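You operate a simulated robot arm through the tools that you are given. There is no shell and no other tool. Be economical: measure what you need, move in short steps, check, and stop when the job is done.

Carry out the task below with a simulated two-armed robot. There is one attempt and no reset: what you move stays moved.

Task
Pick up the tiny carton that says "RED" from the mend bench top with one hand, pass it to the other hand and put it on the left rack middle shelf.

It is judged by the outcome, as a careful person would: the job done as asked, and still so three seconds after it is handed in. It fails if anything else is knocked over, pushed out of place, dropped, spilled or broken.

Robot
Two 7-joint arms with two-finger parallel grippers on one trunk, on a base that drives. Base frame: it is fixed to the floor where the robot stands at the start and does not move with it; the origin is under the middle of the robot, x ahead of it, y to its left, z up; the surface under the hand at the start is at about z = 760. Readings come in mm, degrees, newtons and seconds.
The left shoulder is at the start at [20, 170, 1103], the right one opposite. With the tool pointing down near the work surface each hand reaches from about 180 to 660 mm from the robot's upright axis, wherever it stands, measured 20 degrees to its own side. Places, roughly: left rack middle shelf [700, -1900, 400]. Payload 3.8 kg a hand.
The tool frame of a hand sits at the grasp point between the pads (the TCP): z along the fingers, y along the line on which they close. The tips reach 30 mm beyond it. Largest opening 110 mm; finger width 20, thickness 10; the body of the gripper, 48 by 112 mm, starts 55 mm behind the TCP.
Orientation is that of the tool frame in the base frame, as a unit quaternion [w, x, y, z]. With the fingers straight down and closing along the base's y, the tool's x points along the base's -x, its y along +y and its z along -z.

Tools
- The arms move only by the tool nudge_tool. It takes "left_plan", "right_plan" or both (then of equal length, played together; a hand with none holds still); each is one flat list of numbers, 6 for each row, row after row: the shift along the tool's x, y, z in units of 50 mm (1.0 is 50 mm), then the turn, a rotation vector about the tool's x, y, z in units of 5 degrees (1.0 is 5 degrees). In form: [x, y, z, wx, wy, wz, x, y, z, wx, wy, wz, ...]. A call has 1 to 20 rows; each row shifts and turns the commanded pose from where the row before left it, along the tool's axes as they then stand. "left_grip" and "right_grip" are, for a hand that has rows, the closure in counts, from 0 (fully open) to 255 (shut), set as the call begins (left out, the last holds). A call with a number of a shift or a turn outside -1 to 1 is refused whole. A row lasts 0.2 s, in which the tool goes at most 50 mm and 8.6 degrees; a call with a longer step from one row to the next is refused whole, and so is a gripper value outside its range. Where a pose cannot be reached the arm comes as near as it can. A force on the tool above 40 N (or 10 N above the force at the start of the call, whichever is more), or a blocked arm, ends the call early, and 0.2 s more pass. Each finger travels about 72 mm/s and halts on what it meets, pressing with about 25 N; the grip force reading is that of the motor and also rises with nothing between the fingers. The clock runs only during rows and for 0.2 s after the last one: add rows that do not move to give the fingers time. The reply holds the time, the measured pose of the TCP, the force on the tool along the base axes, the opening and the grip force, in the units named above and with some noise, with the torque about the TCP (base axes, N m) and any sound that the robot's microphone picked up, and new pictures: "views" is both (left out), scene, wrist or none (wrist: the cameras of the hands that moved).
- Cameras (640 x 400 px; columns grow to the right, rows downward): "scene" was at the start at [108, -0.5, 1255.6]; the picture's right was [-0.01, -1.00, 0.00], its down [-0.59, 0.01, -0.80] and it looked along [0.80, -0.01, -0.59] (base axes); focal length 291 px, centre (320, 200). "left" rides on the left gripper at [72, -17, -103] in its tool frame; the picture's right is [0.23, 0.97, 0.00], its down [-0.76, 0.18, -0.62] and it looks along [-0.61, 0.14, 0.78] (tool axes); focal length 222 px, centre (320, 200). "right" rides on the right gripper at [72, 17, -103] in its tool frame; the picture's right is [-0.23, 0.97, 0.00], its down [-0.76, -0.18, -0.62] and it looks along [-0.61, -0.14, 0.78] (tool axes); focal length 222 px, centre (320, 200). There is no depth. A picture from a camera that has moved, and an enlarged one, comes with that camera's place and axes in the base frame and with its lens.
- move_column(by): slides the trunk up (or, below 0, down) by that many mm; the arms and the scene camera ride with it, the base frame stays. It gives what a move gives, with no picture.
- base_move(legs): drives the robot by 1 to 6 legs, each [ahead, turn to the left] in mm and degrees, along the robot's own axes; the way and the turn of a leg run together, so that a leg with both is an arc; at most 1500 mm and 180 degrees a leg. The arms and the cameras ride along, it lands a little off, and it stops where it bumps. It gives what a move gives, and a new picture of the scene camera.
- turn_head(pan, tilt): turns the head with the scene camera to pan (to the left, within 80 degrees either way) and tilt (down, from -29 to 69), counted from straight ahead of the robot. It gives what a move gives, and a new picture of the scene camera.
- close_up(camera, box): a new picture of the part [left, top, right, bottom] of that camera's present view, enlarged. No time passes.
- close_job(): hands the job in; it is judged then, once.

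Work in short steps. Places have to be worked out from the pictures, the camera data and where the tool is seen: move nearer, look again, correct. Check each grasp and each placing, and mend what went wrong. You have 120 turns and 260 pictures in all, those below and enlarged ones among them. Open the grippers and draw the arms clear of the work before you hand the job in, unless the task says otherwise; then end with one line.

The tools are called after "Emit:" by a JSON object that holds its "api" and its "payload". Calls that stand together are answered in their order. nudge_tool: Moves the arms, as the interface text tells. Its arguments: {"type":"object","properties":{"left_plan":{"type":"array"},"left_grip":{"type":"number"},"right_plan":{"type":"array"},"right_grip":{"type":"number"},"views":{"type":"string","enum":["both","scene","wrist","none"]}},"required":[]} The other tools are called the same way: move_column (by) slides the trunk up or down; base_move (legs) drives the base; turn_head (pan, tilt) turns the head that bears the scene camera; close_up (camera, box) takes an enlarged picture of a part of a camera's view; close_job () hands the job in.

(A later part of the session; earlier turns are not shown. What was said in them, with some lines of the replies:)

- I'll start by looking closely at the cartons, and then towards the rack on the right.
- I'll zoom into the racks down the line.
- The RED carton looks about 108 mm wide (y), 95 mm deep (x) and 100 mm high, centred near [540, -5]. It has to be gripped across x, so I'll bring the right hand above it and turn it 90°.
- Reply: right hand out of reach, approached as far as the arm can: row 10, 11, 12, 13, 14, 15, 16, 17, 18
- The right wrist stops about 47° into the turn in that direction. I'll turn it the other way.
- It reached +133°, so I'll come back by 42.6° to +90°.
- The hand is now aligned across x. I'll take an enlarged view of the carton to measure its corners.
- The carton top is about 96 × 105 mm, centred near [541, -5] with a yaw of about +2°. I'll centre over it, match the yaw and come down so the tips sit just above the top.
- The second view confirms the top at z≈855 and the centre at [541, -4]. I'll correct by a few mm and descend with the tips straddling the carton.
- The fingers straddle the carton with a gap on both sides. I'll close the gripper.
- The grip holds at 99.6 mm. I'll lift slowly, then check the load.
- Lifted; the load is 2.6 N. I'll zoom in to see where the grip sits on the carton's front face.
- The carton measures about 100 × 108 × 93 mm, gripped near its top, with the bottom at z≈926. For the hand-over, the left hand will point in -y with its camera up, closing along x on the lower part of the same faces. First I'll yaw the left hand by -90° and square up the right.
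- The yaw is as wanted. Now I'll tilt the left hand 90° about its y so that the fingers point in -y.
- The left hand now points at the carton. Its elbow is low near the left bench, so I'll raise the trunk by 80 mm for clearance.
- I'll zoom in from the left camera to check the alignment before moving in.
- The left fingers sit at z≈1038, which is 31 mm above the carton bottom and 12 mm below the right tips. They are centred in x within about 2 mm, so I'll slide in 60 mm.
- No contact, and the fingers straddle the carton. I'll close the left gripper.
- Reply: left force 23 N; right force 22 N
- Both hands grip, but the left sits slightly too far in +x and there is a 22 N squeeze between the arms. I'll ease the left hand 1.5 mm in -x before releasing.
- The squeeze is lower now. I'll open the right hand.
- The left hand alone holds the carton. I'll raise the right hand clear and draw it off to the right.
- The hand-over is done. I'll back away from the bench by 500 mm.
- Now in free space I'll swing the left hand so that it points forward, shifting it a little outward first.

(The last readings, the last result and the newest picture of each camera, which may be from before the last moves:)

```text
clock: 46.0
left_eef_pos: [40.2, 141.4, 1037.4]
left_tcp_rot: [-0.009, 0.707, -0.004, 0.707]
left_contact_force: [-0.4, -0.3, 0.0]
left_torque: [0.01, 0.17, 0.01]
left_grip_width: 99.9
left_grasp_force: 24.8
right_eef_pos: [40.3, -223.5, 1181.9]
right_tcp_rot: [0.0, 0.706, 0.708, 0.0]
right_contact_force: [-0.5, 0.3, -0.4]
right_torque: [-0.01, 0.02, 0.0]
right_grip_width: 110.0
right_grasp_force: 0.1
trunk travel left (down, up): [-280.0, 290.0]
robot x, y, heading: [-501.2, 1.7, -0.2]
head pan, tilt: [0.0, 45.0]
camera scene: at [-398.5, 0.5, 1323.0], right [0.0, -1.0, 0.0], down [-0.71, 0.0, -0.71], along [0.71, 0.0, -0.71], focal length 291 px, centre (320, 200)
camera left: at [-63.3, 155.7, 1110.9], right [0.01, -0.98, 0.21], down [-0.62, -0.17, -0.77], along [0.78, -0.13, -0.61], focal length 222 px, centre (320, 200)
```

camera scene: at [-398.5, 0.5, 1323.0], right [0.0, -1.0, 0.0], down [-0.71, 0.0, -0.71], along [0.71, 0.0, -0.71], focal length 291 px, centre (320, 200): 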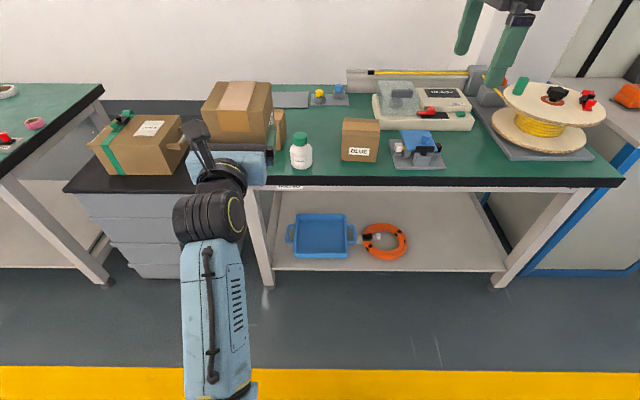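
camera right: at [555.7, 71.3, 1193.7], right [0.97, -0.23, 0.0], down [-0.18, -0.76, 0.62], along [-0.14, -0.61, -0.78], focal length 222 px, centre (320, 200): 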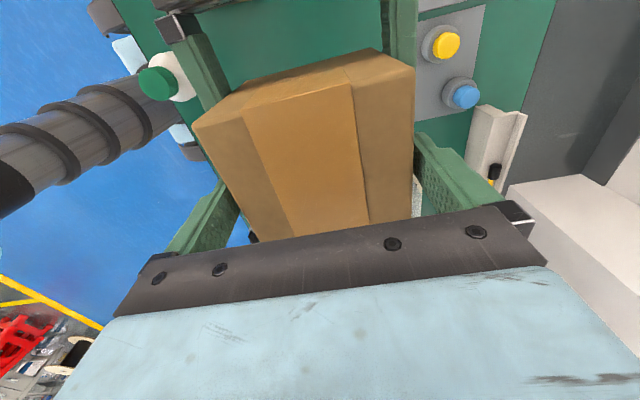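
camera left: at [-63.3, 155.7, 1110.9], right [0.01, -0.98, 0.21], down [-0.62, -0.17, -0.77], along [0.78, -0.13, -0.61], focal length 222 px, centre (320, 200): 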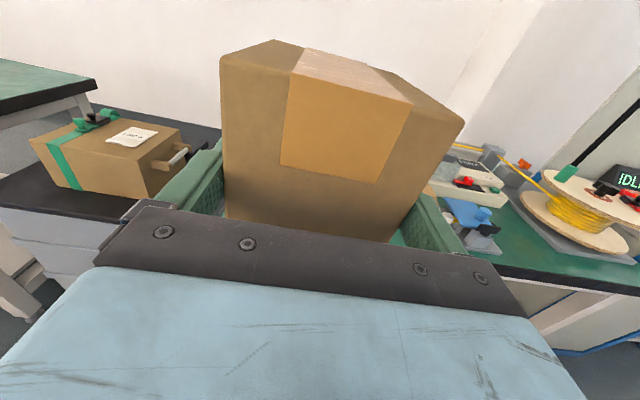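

The hand points forward, with the camera up and the carton firmly held. I'll drive along the aisle to the rack: turn right, go 1950 mm, then turn back to face the wall.

Emit:
{"api": "base_move", "payload": {"legs": [[0, -90], [1450, 0], [500, 0], [0, 90]]}}

```text
clock: 63.3
left_eef_pos: [-31.1, -1794.1, 1037.4]
left_tcp_rot: [0.014, 0.707, -0.028, 0.707]
left_contact_force: [0.1, 0.3, -0.6]
left_torque: [0.04, 0.12, 0.0]
left_grip_width: 99.9
left_grasp_force: 24.2
right_eef_pos: [-50.9, -2158.4, 1181.3]
right_tcp_rot: [0.0, 0.727, 0.687, 0.0]
right_contact_force: [-0.2, -0.2, 0.3]
right_torque: [-0.02, -0.03, -0.03]
right_grip_width: 110.0
right_grasp_force: 0.1
trunk travel left (down, up): [-280.0, 290.0]
robot x, y, heading: [-578.5, -1900.8, -3.7]
head pan, tilt: [0.0, 45.0]
camera scene: at [-476.1, -1905.8, 1323.0], right [-0.06, -1.0, 0.0], down [-0.71, 0.04, -0.71], along [0.71, -0.04, -0.71], focal length 291 px, centre (320, 200)
```

scene: 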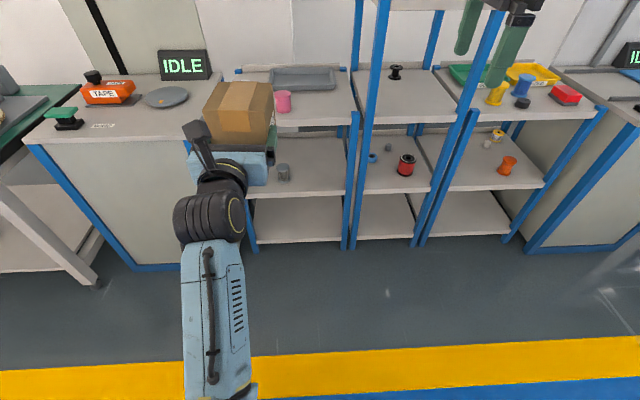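

The left rack (three shelves) is ahead. Its middle shelf at z≈400 has its front edge at x≈480 and spans y about -1650 to -2080, with a small grey object near [580, -1785]. I'll sidestep about 185 mm to the right so the left hand lines up with y≈-1940, and correct the heading.

Emit:
{"api": "base_move", "payload": {"legs": [[0, -86.3], [185, 0], [0, 90]]}}

```text
clock: 72.2
left_eef_pos: [-33.9, -1959.2, 1037.4]
left_tcp_rot: [0.001, 0.707, -0.015, 0.707]
left_contact_force: [0.5, 0.6, -1.1]
left_torque: [-0.02, 0.15, 0.02]
left_grip_width: 99.9
left_grasp_force: 25.3
right_eef_pos: [-41.6, -2325.1, 1182.7]
right_tcp_rot: [0.0, 0.716, 0.698, 0.0]
right_contact_force: [0.2, 0.8, 0.7]
right_torque: [0.02, -0.03, 0.02]
right_grip_width: 109.8
right_grasp_force: 0.0
trunk travel left (down, up): [-280.0, 290.0]
robot x, y, heading: [-577.2, -2084.4, -1.5]
head pan, tilt: [0.0, 45.0]
camera scene: at [-475.2, -2087.2, 1323.0], right [-0.03, -1.0, 0.0], down [-0.71, 0.02, -0.71], along [0.71, -0.02, -0.71], focal length 291 px, centre (320, 200)
```

scene: 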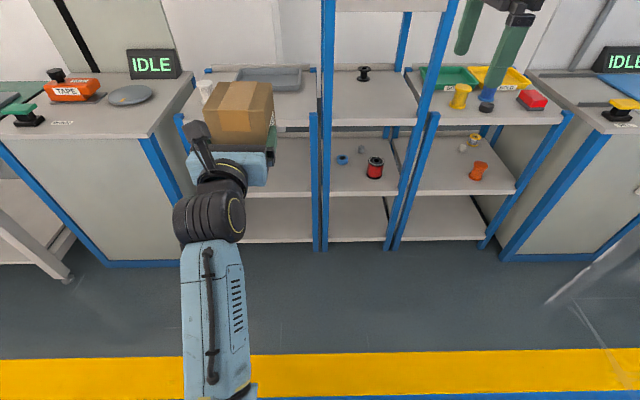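

Aligned within about 20 mm. I'll lower the trunk, then bring the right hand back so it won't meet the racks.

Emit:
{"api": "move_column", "payload": {"by": -270}}

Emit:
{"api": "nudge_tool", "payload": {"right_plan": [0, -0.8, 0, 0, 0, 0, 0, -0.8, 0, 0, 0, 0, 0, -0.8, 0, 0, 0, 0, 0, -0.8, 0, 0, 0, 0, 0, 0, 0, 0, 0, 0, 0, 0, 0, 0, 0, 0], "left_plan": [-0.8, 0, 0, 0, 0, 0, -0.8, 0, 0, 0, 0, 0, -0.8, 0, 0, 0, 0, 0, -0.8, 0, 0, 0, 0, 0, -0.8, 0, 0, 0, 0, 0, -0.8, 0, 0, 0, 0, 0]}}

```text
clock: 75.0
left_eef_pos: [-34.6, -1958.2, 765.8]
left_tcp_rot: [0.002, 0.707, -0.016, 0.707]
left_contact_force: [1.2, 0.0, 1.2]
left_torque: [-0.02, 0.13, -0.03]
left_grip_width: 99.8
left_grasp_force: 24.8
right_eef_pos: [-42.7, -2324.5, 911.0]
right_tcp_rot: [0.0, 0.716, 0.698, 0.0]
right_contact_force: [0.7, -0.4, -0.3]
right_torque: [0.05, 0.0, 0.04]
right_grip_width: 110.0
right_grasp_force: 0.1
trunk travel left (down, up): [-10.0, 560.0]
robot x, y, heading: [-576.7, -2084.1, -1.4]
head pan, tilt: [0.0, 45.0]
```

```text
clock: 76.4
left_eef_pos: [-35.5, -1954.4, 527.3]
left_tcp_rot: [0.001, 0.708, -0.015, 0.706]
left_contact_force: [0.1, 0.4, -0.9]
left_torque: [0.02, 0.14, 0.0]
left_grip_width: 99.9
left_grasp_force: 24.8
right_eef_pos: [-201.3, -2320.2, 911.3]
right_tcp_rot: [0.0, 0.716, 0.698, -0.001]
right_contact_force: [-0.1, -0.5, -1.0]
right_torque: [0.0, 0.0, 0.04]
right_grip_width: 110.1
right_grasp_force: 0.0
trunk travel left (down, up): [-10.0, 560.0]
robot x, y, heading: [-577.8, -2083.6, -1.5]
head pan, tilt: [0.0, 45.0]
camera scene: at [-475.0, -2087.2, 1053.0], right [-0.03, -1.0, 0.0], down [-0.71, 0.02, -0.71], along [0.71, -0.02, -0.71], focal length 291 px, centre (320, 200)
camera right: at [-183.3, -2247.1, 1015.3], right [0.97, -0.25, 0.0], down [-0.2, -0.76, 0.62], along [-0.16, -0.6, -0.78], focal length 222 px, centre (320, 200)
camera left: at [-136.8, -1937.4, 599.9], right [-0.02, -0.98, 0.21], down [-0.63, -0.15, -0.76], along [0.78, -0.15, -0.61], focal length 222 px, centre (320, 200)
```

scene: 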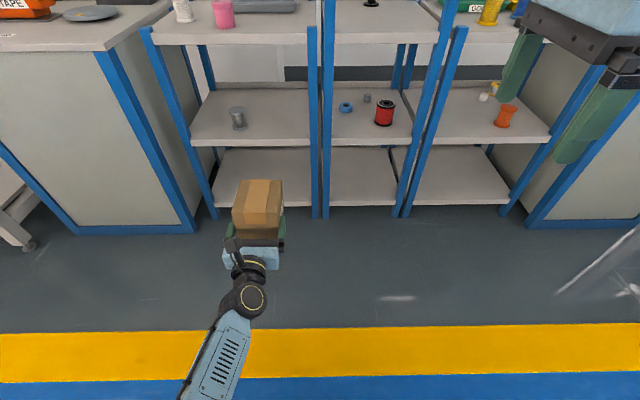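
right: 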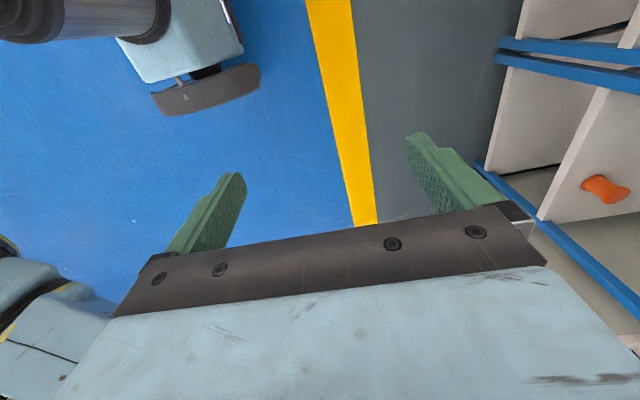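
left: 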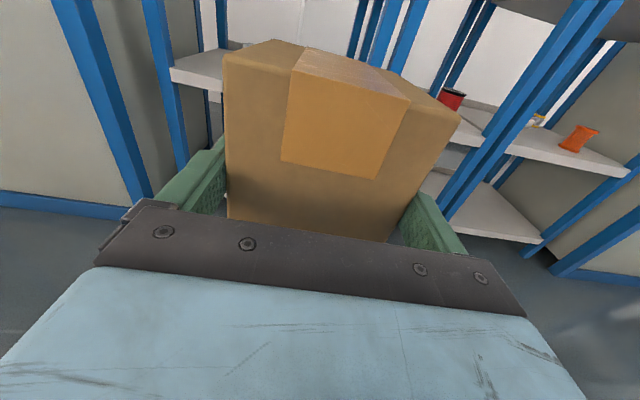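

I'll zoom in on the left rack's middle shelf to get its front edge and height.

Emit:
{"api": "close_up", "payload": {"camera": "scene", "box": [130, 20, 350, 230]}}

```text
1.90 times, centred on (240, 125) of scene
camera zoom: at [-475.0, -2087.2, 1053.0], right [-0.03, -1.0, 0.0], down [-0.71, 0.02, -0.71], along [0.71, -0.02, -0.71], focal length 555 px, centre (472, 343)
```

zoom: 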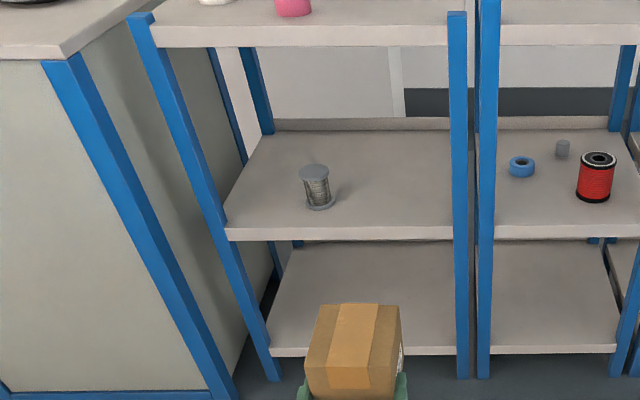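

The shelf front is near x≈450–500, and its height is still uncertain (400–445). I'll drive 330 mm nearer with a slight heading correction, and look again at a steeper tilt.

Emit:
{"api": "base_move", "payload": {"legs": [[0, 1.5], [330, 0]]}}

Emit:
{"api": "turn_head", "payload": {"pan": 8, "tilt": 48}}

Emit:
{"api": "close_up", "payload": {"camera": "scene", "box": [150, 40, 410, 220]}}

```text
clock: 79.0
left_eef_pos: [298.9, -1941.3, 527.2]
left_tcp_rot: [-0.007, 0.708, -0.008, 0.707]
left_contact_force: [0.6, -0.4, 0.1]
left_torque: [0.04, 0.12, -0.02]
left_grip_width: 99.7
left_grasp_force: 25.1
right_eef_pos: [140.1, -2311.0, 911.6]
right_tcp_rot: [0.0, 0.707, 0.707, 0.001]
right_contact_force: [-0.4, -0.7, 0.3]
right_torque: [0.0, 0.04, 0.0]
right_grip_width: 109.8
right_grasp_force: 0.2
trunk travel left (down, up): [-10.0, 560.0]
robot x, y, heading: [-240.8, -2079.8, -0.1]
head pan, tilt: [0.0, 45.0]
camera scene: at [-138.4, -2085.2, 1053.0], right [0.0, -1.0, 0.0], down [-0.71, 0.0, -0.71], along [0.71, 0.0, -0.71], focal length 291 px, centre (320, 200)
```

scene: 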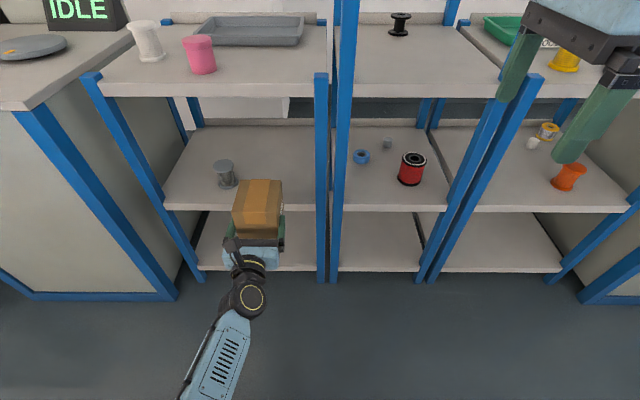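

```text
clock: 79.7
left_eef_pos: [299.2, -1940.5, 526.4]
left_tcp_rot: [-0.007, 0.708, -0.007, 0.706]
left_contact_force: [0.2, 0.4, -0.3]
left_torque: [-0.02, 0.12, 0.0]
left_grip_width: 99.7
left_grasp_force: 25.2
right_eef_pos: [140.1, -2309.8, 911.8]
right_tcp_rot: [-0.001, 0.707, 0.707, 0.0]
right_contact_force: [0.1, 0.9, 0.2]
right_torque: [0.01, 0.04, 0.01]
right_grip_width: 110.0
right_grasp_force: 0.0
trunk travel left (down, up): [-10.0, 560.0]
robot x, y, heading: [-241.3, -2082.2, 0.2]
head pan, tilt: [8.0, 48.0]
camera scene: at [-141.6, -2074.2, 1048.9], right [0.14, -0.99, 0.0], down [-0.74, -0.1, -0.67], along [0.66, 0.09, -0.74], focal length 291 px, centre (320, 200)
```

scene: 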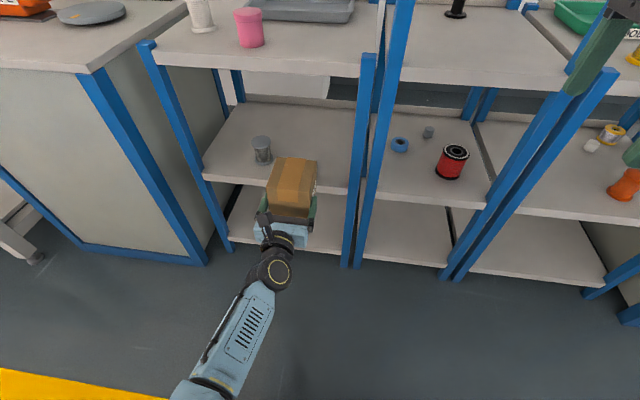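

```text
2.22 times, centred on (280, 130) of scene
camera zoom: at [-141.6, -2074.2, 1048.9], right [0.14, -0.99, 0.0], down [-0.74, -0.1, -0.67], along [0.66, 0.09, -0.74], focal length 647 px, centre (409, 356)
```

zoom: 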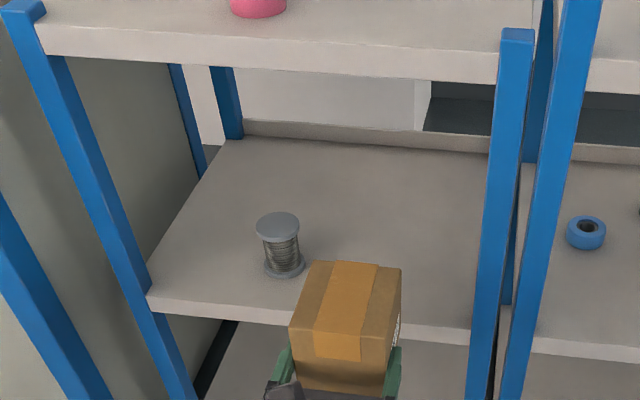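

Stereo puts the shelf front edge at x≈455 and its top at z≈447. The spool is near [534, -1805], and the carton bottom is now at about 496, so it clears. I'll drive ahead 150 mm, look, then finish.

Emit:
{"api": "base_move", "payload": {"legs": [[150, 0]]}}

Emit:
{"api": "close_up", "payload": {"camera": "scene", "box": [200, 100, 420, 280]}}

```text
clock: 81.0
left_eef_pos: [446.1, -1940.8, 527.1]
left_tcp_rot: [-0.008, 0.708, -0.005, 0.707]
left_contact_force: [-0.7, 0.5, -0.2]
left_torque: [0.02, 0.12, 0.02]
left_grip_width: 99.8
left_grasp_force: 25.1
right_eef_pos: [288.7, -2310.1, 912.7]
right_tcp_rot: [-0.001, 0.707, 0.707, 0.0]
right_contact_force: [0.2, 1.0, 0.1]
right_torque: [0.02, 0.03, 0.0]
right_grip_width: 109.8
right_grasp_force: 0.0
trunk travel left (down, up): [-10.0, 560.0]
robot x, y, heading: [-90.3, -2081.0, 0.0]
head pan, tilt: [8.0, 48.0]
camera scene: at [6.7, -2074.2, 1048.8], right [0.14, -0.99, 0.0], down [-0.74, -0.1, -0.67], along [0.66, 0.09, -0.74], focal length 291 px, centre (320, 200)
```

scene: 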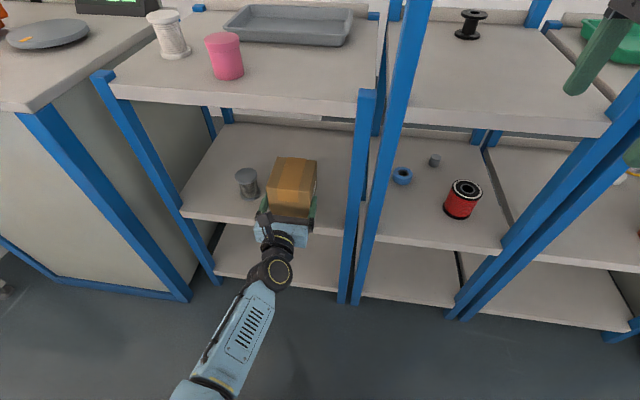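

```text
2.22 times, centred on (310, 190) of scene
camera zoom: at [6.7, -2074.2, 1048.8], right [0.14, -0.99, 0.0], down [-0.74, -0.1, -0.67], along [0.66, 0.09, -0.74], focal length 647 px, centre (342, 222)
```

zoom: 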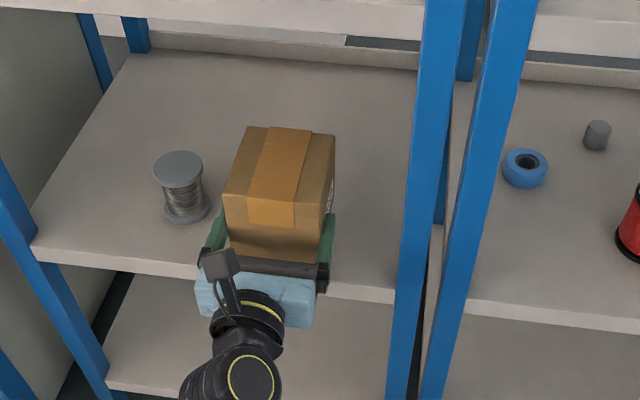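

No contact, and the carton is over the shelf with the spool clear of it. I'll extend the arm 52 mm, then lower 25 mm and check.

Emit:
{"api": "nudge_tool", "payload": {"left_plan": [0, 0, 0.35, 0, 0, 0, 0, 0, 0.35, 0, 0, 0, 0, 0, 0.35, 0, 0, 0, -0.25, 0, 0, 0, 0, 0, -0.25, 0, 0, 0, 0, 0, 0, 0, 0, 0, 0, 0]}}

Emit:
{"api": "close_up", "payload": {"camera": "scene", "box": [220, 120, 360, 240]}}

```text
clock: 82.4
left_eef_pos: [499.8, -1940.8, 502.5]
left_tcp_rot: [-0.007, 0.708, -0.006, 0.707]
left_contact_force: [0.3, 0.0, 0.3]
left_torque: [0.01, 0.13, 0.04]
left_grip_width: 99.6
left_grasp_force: 24.7
right_eef_pos: [288.2, -2310.3, 911.1]
right_tcp_rot: [0.0, 0.707, 0.707, 0.0]
right_contact_force: [-0.9, 0.2, 0.0]
right_torque: [0.0, 0.01, 0.02]
right_grip_width: 110.0
right_grasp_force: 0.0
trunk travel left (down, up): [-10.0, 560.0]
robot x, y, heading: [-92.3, -2083.8, 0.1]
head pan, tilt: [8.0, 48.0]
camera scene: at [6.7, -2074.2, 1048.8], right [0.14, -0.99, 0.0], down [-0.74, -0.1, -0.67], along [0.66, 0.09, -0.74], focal length 291 px, centre (320, 200)
camera left: at [396.7, -1925.3, 575.4], right [0.0, -0.98, 0.21], down [-0.62, -0.16, -0.76], along [0.78, -0.13, -0.61], focal length 222 px, centre (320, 200)
```

scene: 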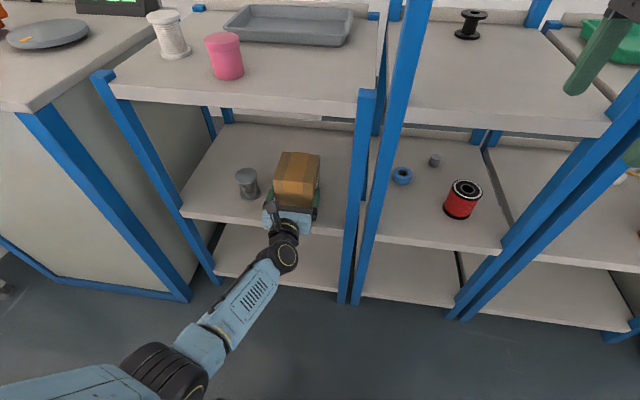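
left: 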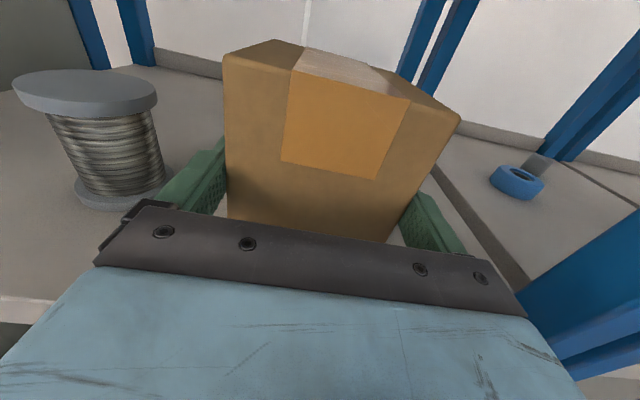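

```text
3.33 times, centred on (290, 180) of scene
camera zoom: at [6.7, -2074.2, 1048.8], right [0.14, -0.99, 0.0], down [-0.74, -0.1, -0.67], along [0.66, 0.09, -0.74], focal length 971 px, centre (420, 267)
```

zoom: 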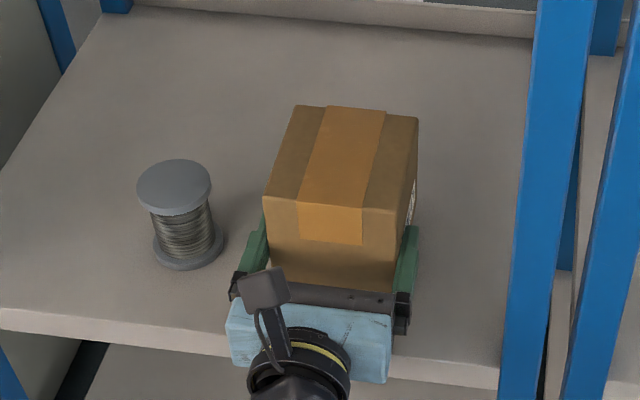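

Still no contact. I'll lower in 4 mm steps, watching the vertical force.

Emit:
{"api": "nudge_tool", "payload": {"left_plan": [-0.08, 0, 0, 0, 0, 0, -0.08, 0, 0, 0, 0, 0, -0.08, 0, 0, 0, 0, 0, -0.08, 0, 0, 0, 0, 0, 0, 0, 0, 0, 0, 0], "views": "none"}}

Emit:
{"api": "nudge_tool", "payload": {"left_plan": [-0.06, 0, 0, 0, 0, 0, -0.06, 0, 0, 0, 0, 0, 0, 0, 0, 0, 0, 0], "views": "wrist"}}

```text
clock: 83.6
left_eef_pos: [500.8, -1938.9, 488.6]
left_tcp_rot: [-0.007, 0.705, -0.005, 0.709]
left_contact_force: [-1.0, -0.1, 12.4]
left_torque: [-0.77, 0.23, -0.06]
left_grip_width: 100.2
left_grasp_force: 25.1
right_eef_pos: [288.7, -2309.0, 912.9]
right_tcp_rot: [0.001, 0.707, 0.708, 0.0]
right_contact_force: [0.2, 0.0, 0.3]
right_torque: [0.01, 0.01, -0.02]
right_grip_width: 110.1
right_grasp_force: 0.1
trunk travel left (down, up): [-10.0, 560.0]
robot x, y, heading: [-91.4, -2085.9, 0.1]
head pan, tilt: [8.0, 48.0]
```

```text
clock: 84.4
left_eef_pos: [500.2, -1939.4, 483.4]
left_tcp_rot: [-0.008, 0.705, -0.006, 0.71]
left_contact_force: [1.2, 2.9, 21.1]
left_torque: [-0.46, -0.24, 0.06]
left_grip_width: 100.0
left_grasp_force: 25.4
right_eef_pos: [287.3, -2310.5, 911.8]
right_tcp_rot: [0.0, 0.707, 0.707, 0.0]
right_contact_force: [-0.6, 0.1, -0.2]
right_torque: [-0.02, 0.03, 0.0]
right_grip_width: 110.1
right_grasp_force: 0.0
trunk travel left (down, up): [-10.0, 560.0]
robot x, y, heading: [-90.3, -2083.2, 0.3]
head pan, tilt: [8.0, 48.0]
camera left: at [397.1, -1924.6, 556.2], right [0.0, -0.98, 0.21], down [-0.62, -0.17, -0.77], along [0.79, -0.13, -0.6], focal length 222 px, centre (320, 200)
```

left: 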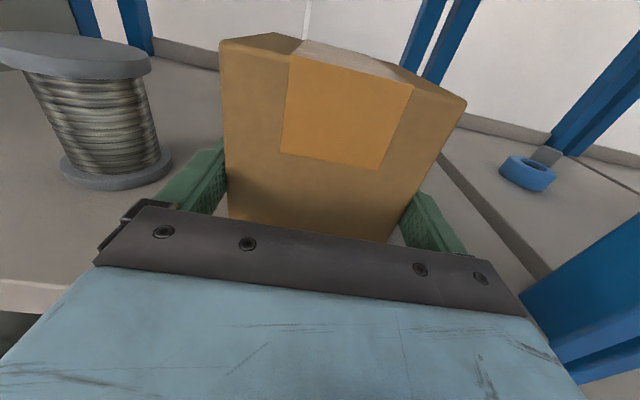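

The carton is on the shelf and being pressed (21 N). I'll ease up 4 mm and inspect.

Emit:
{"api": "nudge_tool", "payload": {"left_plan": [0.05, 0, 0, 0, 0, 0, 0.03, 0, 0, 0, 0, 0, 0, 0, 0, 0, 0, 0], "views": "wrist"}}

Emit:
{"api": "close_up", "payload": {"camera": "scene", "box": [220, 120, 360, 240]}}

```text
clock: 85.2
left_eef_pos: [499.3, -1938.9, 482.6]
left_tcp_rot: [-0.008, 0.708, -0.007, 0.706]
left_contact_force: [4.8, 1.7, 8.7]
left_torque: [-0.42, -0.6, 0.2]
left_grip_width: 100.2
left_grasp_force: 25.2
right_eef_pos: [288.5, -2310.6, 911.6]
right_tcp_rot: [0.0, 0.707, 0.707, -0.001]
right_contact_force: [-0.7, 0.4, -0.7]
right_torque: [0.01, -0.01, 0.0]
right_grip_width: 110.0
right_grasp_force: 0.0
trunk travel left (down, up): [-10.0, 560.0]
robot x, y, heading: [-93.2, -2086.0, -0.1]
head pan, tilt: [8.0, 48.0]
camera left: at [396.6, -1924.7, 556.8], right [0.0, -0.98, 0.21], down [-0.62, -0.16, -0.76], along [0.78, -0.13, -0.61], focal length 222 px, centre (320, 200)
```

left: 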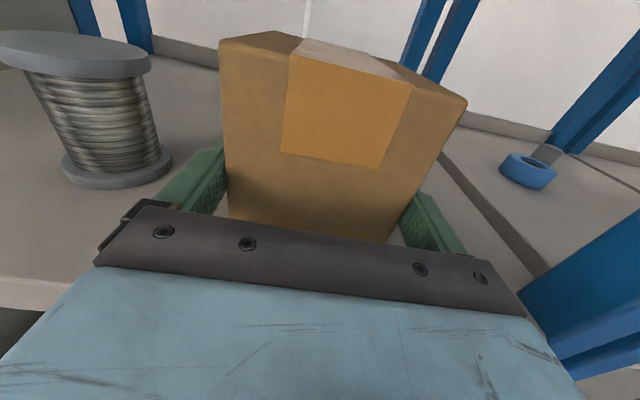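

```text
3.33 times, centred on (290, 180) of scene
camera zoom: at [5.9, -2074.3, 1048.9], right [0.14, -0.99, 0.0], down [-0.74, -0.1, -0.67], along [0.66, 0.09, -0.74], focal length 971 px, centre (420, 267)
```

zoom: 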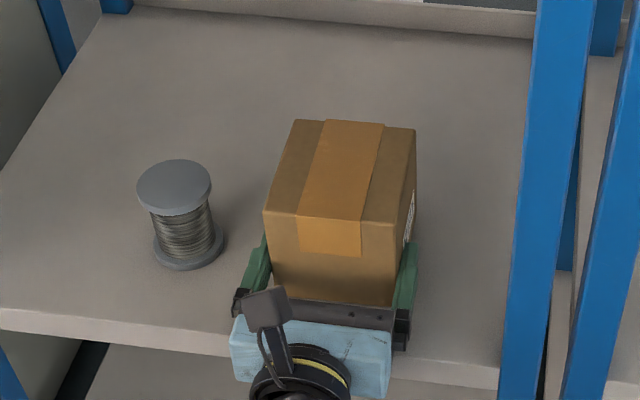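

It is resting on the shelf, well clear of the spool and the post. I'll open the left gripper.

Emit:
{"api": "nudge_tool", "payload": {"left_plan": [0, 0, 0, 0, 0, 0, 0, 0, 0, 0, 0, 0, 0, 0, 0, 0, 0, 0], "left_grip": 0, "views": "wrist"}}

Emit:
{"api": "close_up", "payload": {"camera": "scene", "box": [220, 120, 360, 240]}}

```text
clock: 86.0
left_eef_pos: [498.8, -1939.9, 481.4]
left_tcp_rot: [-0.009, 0.708, -0.006, 0.706]
left_contact_force: [0.3, 0.4, -0.3]
left_torque: [-0.02, -0.01, -0.03]
left_grip_width: 110.0
left_grasp_force: 0.1
right_eef_pos: [288.8, -2311.2, 912.1]
right_tcp_rot: [0.0, 0.707, 0.707, 0.0]
right_contact_force: [0.6, 0.0, -0.3]
right_torque: [-0.03, -0.02, -0.01]
right_grip_width: 110.1
right_grasp_force: 0.0
trunk travel left (down, up): [-10.0, 560.0]
robot x, y, heading: [-87.7, -2088.7, 0.1]
head pan, tilt: [8.0, 48.0]
camera left: at [396.9, -1924.7, 556.6], right [0.0, -0.98, 0.21], down [-0.62, -0.16, -0.76], along [0.78, -0.13, -0.61], focal length 222 px, centre (320, 200)
```

left: 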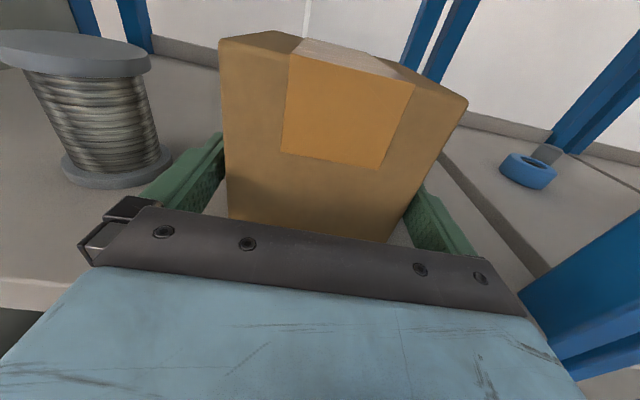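

```text
3.33 times, centred on (290, 180) of scene
camera zoom: at [6.4, -2074.2, 1048.9], right [0.14, -0.99, 0.0], down [-0.74, -0.1, -0.67], along [0.66, 0.09, -0.74], focal length 971 px, centre (420, 267)
```

zoom: 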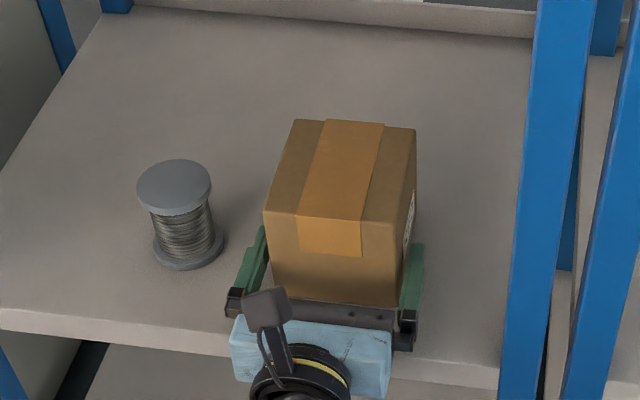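

The carton stayed put on release. I'll pull the hand straight back.

Emit:
{"api": "nudge_tool", "payload": {"left_plan": [0, 0, -0.3, 0, 0, 0, 0, 0, -0.4, 0, 0, 0, 0, 0, -0.5, 0, 0, 0, 0, 0, -0.5, 0, 0, 0, 0, 0, -0.5, 0, 0, 0, 0, 0, 0, 0, 0, 0]}}

Emit:
{"api": "close_up", "payload": {"camera": "scene", "box": [220, 120, 360, 240]}}

```text
clock: 87.4
left_eef_pos: [387.5, -1939.4, 484.9]
left_tcp_rot: [-0.007, 0.708, -0.006, 0.707]
left_contact_force: [-0.6, -0.3, 0.1]
left_torque: [0.01, 0.03, 0.01]
left_grip_width: 109.9
left_grasp_force: 0.1
right_eef_pos: [288.1, -2311.2, 911.8]
right_tcp_rot: [0.0, 0.707, 0.707, 0.0]
right_contact_force: [0.2, -0.1, -0.8]
right_torque: [0.0, 0.0, 0.03]
right_grip_width: 110.0
right_grasp_force: 0.0
trunk travel left (down, up): [-10.0, 560.0]
robot x, y, heading: [-93.3, -2088.8, -0.2]
head pan, tilt: [8.0, 48.0]
camera scene: at [6.4, -2074.2, 1048.9], right [0.14, -0.99, 0.0], down [-0.74, -0.1, -0.67], along [0.66, 0.09, -0.74], focal length 291 px, centre (320, 200)
camera left: at [284.5, -1924.1, 558.9], right [0.0, -0.98, 0.21], down [-0.62, -0.16, -0.76], along [0.78, -0.13, -0.61], focal length 222 px, centre (320, 200)
```

scene: 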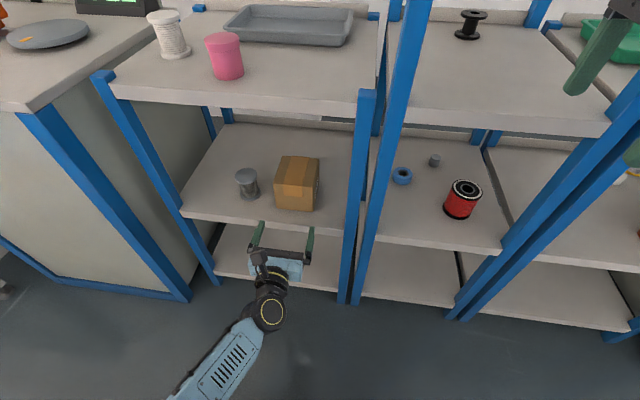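
left: 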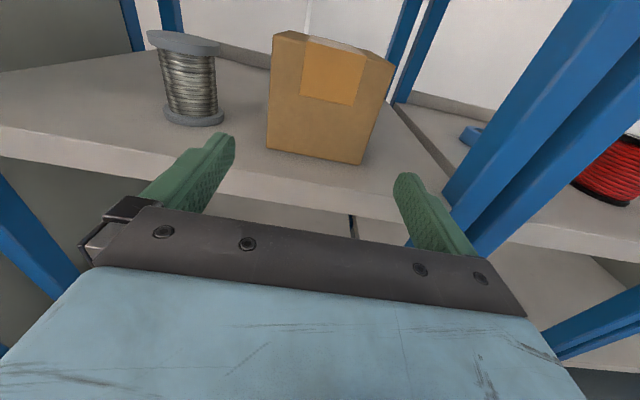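

```text
3.33 times, centred on (290, 180) of scene
camera zoom: at [6.4, -2074.2, 1048.9], right [0.14, -0.99, 0.0], down [-0.74, -0.1, -0.67], along [0.66, 0.09, -0.74], focal length 971 px, centre (420, 267)
```

zoom: 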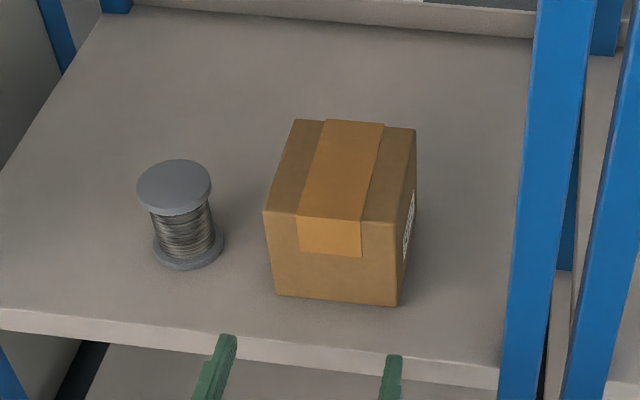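

The carton stands flat on the left rack's middle shelf, inside the front edge, and nothing else has moved. I'll back the robot away a little so both arms are clear.

Emit:
{"api": "base_move", "payload": {"legs": [[-250, 0]]}}

```text
clock: 89.2
left_eef_pos: [147.8, -1938.2, 485.5]
left_tcp_rot: [-0.008, 0.708, -0.005, 0.707]
left_contact_force: [0.3, 0.1, -0.2]
left_torque: [-0.01, -0.03, 0.0]
left_grip_width: 110.1
left_grasp_force: 0.0
right_eef_pos: [48.5, -2309.5, 912.0]
right_tcp_rot: [0.0, 0.707, 0.708, 0.0]
right_contact_force: [-0.6, 0.1, 0.7]
right_torque: [0.02, 0.03, 0.0]
right_grip_width: 110.1
right_grasp_force: 0.0
trunk travel left (down, up): [-10.0, 560.0]
robot x, y, heading: [-328.8, -2087.4, 0.1]
head pan, tilt: [8.0, 48.0]
camera scene: at [-234.0, -2074.2, 1048.9], right [0.14, -0.99, 0.0], down [-0.74, -0.1, -0.67], along [0.66, 0.09, -0.74], focal length 291 px, centre (320, 200)
```

scene: 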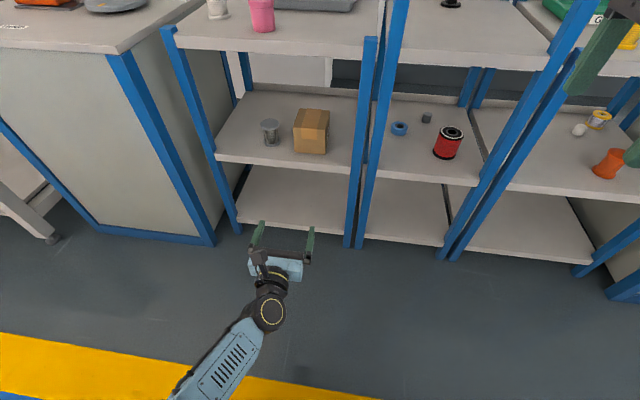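

The carton is in place, the grippers are open and both arms are clear, so I'm handing in the job.

Emit:
{"api": "close_job", "payload": {}}

```text
The job is handed in.
```

The RED carton was picked up with the right hand, passed to the left, and now stands on the left rack's middle shelf, with nothing else disturbed in the camera views.
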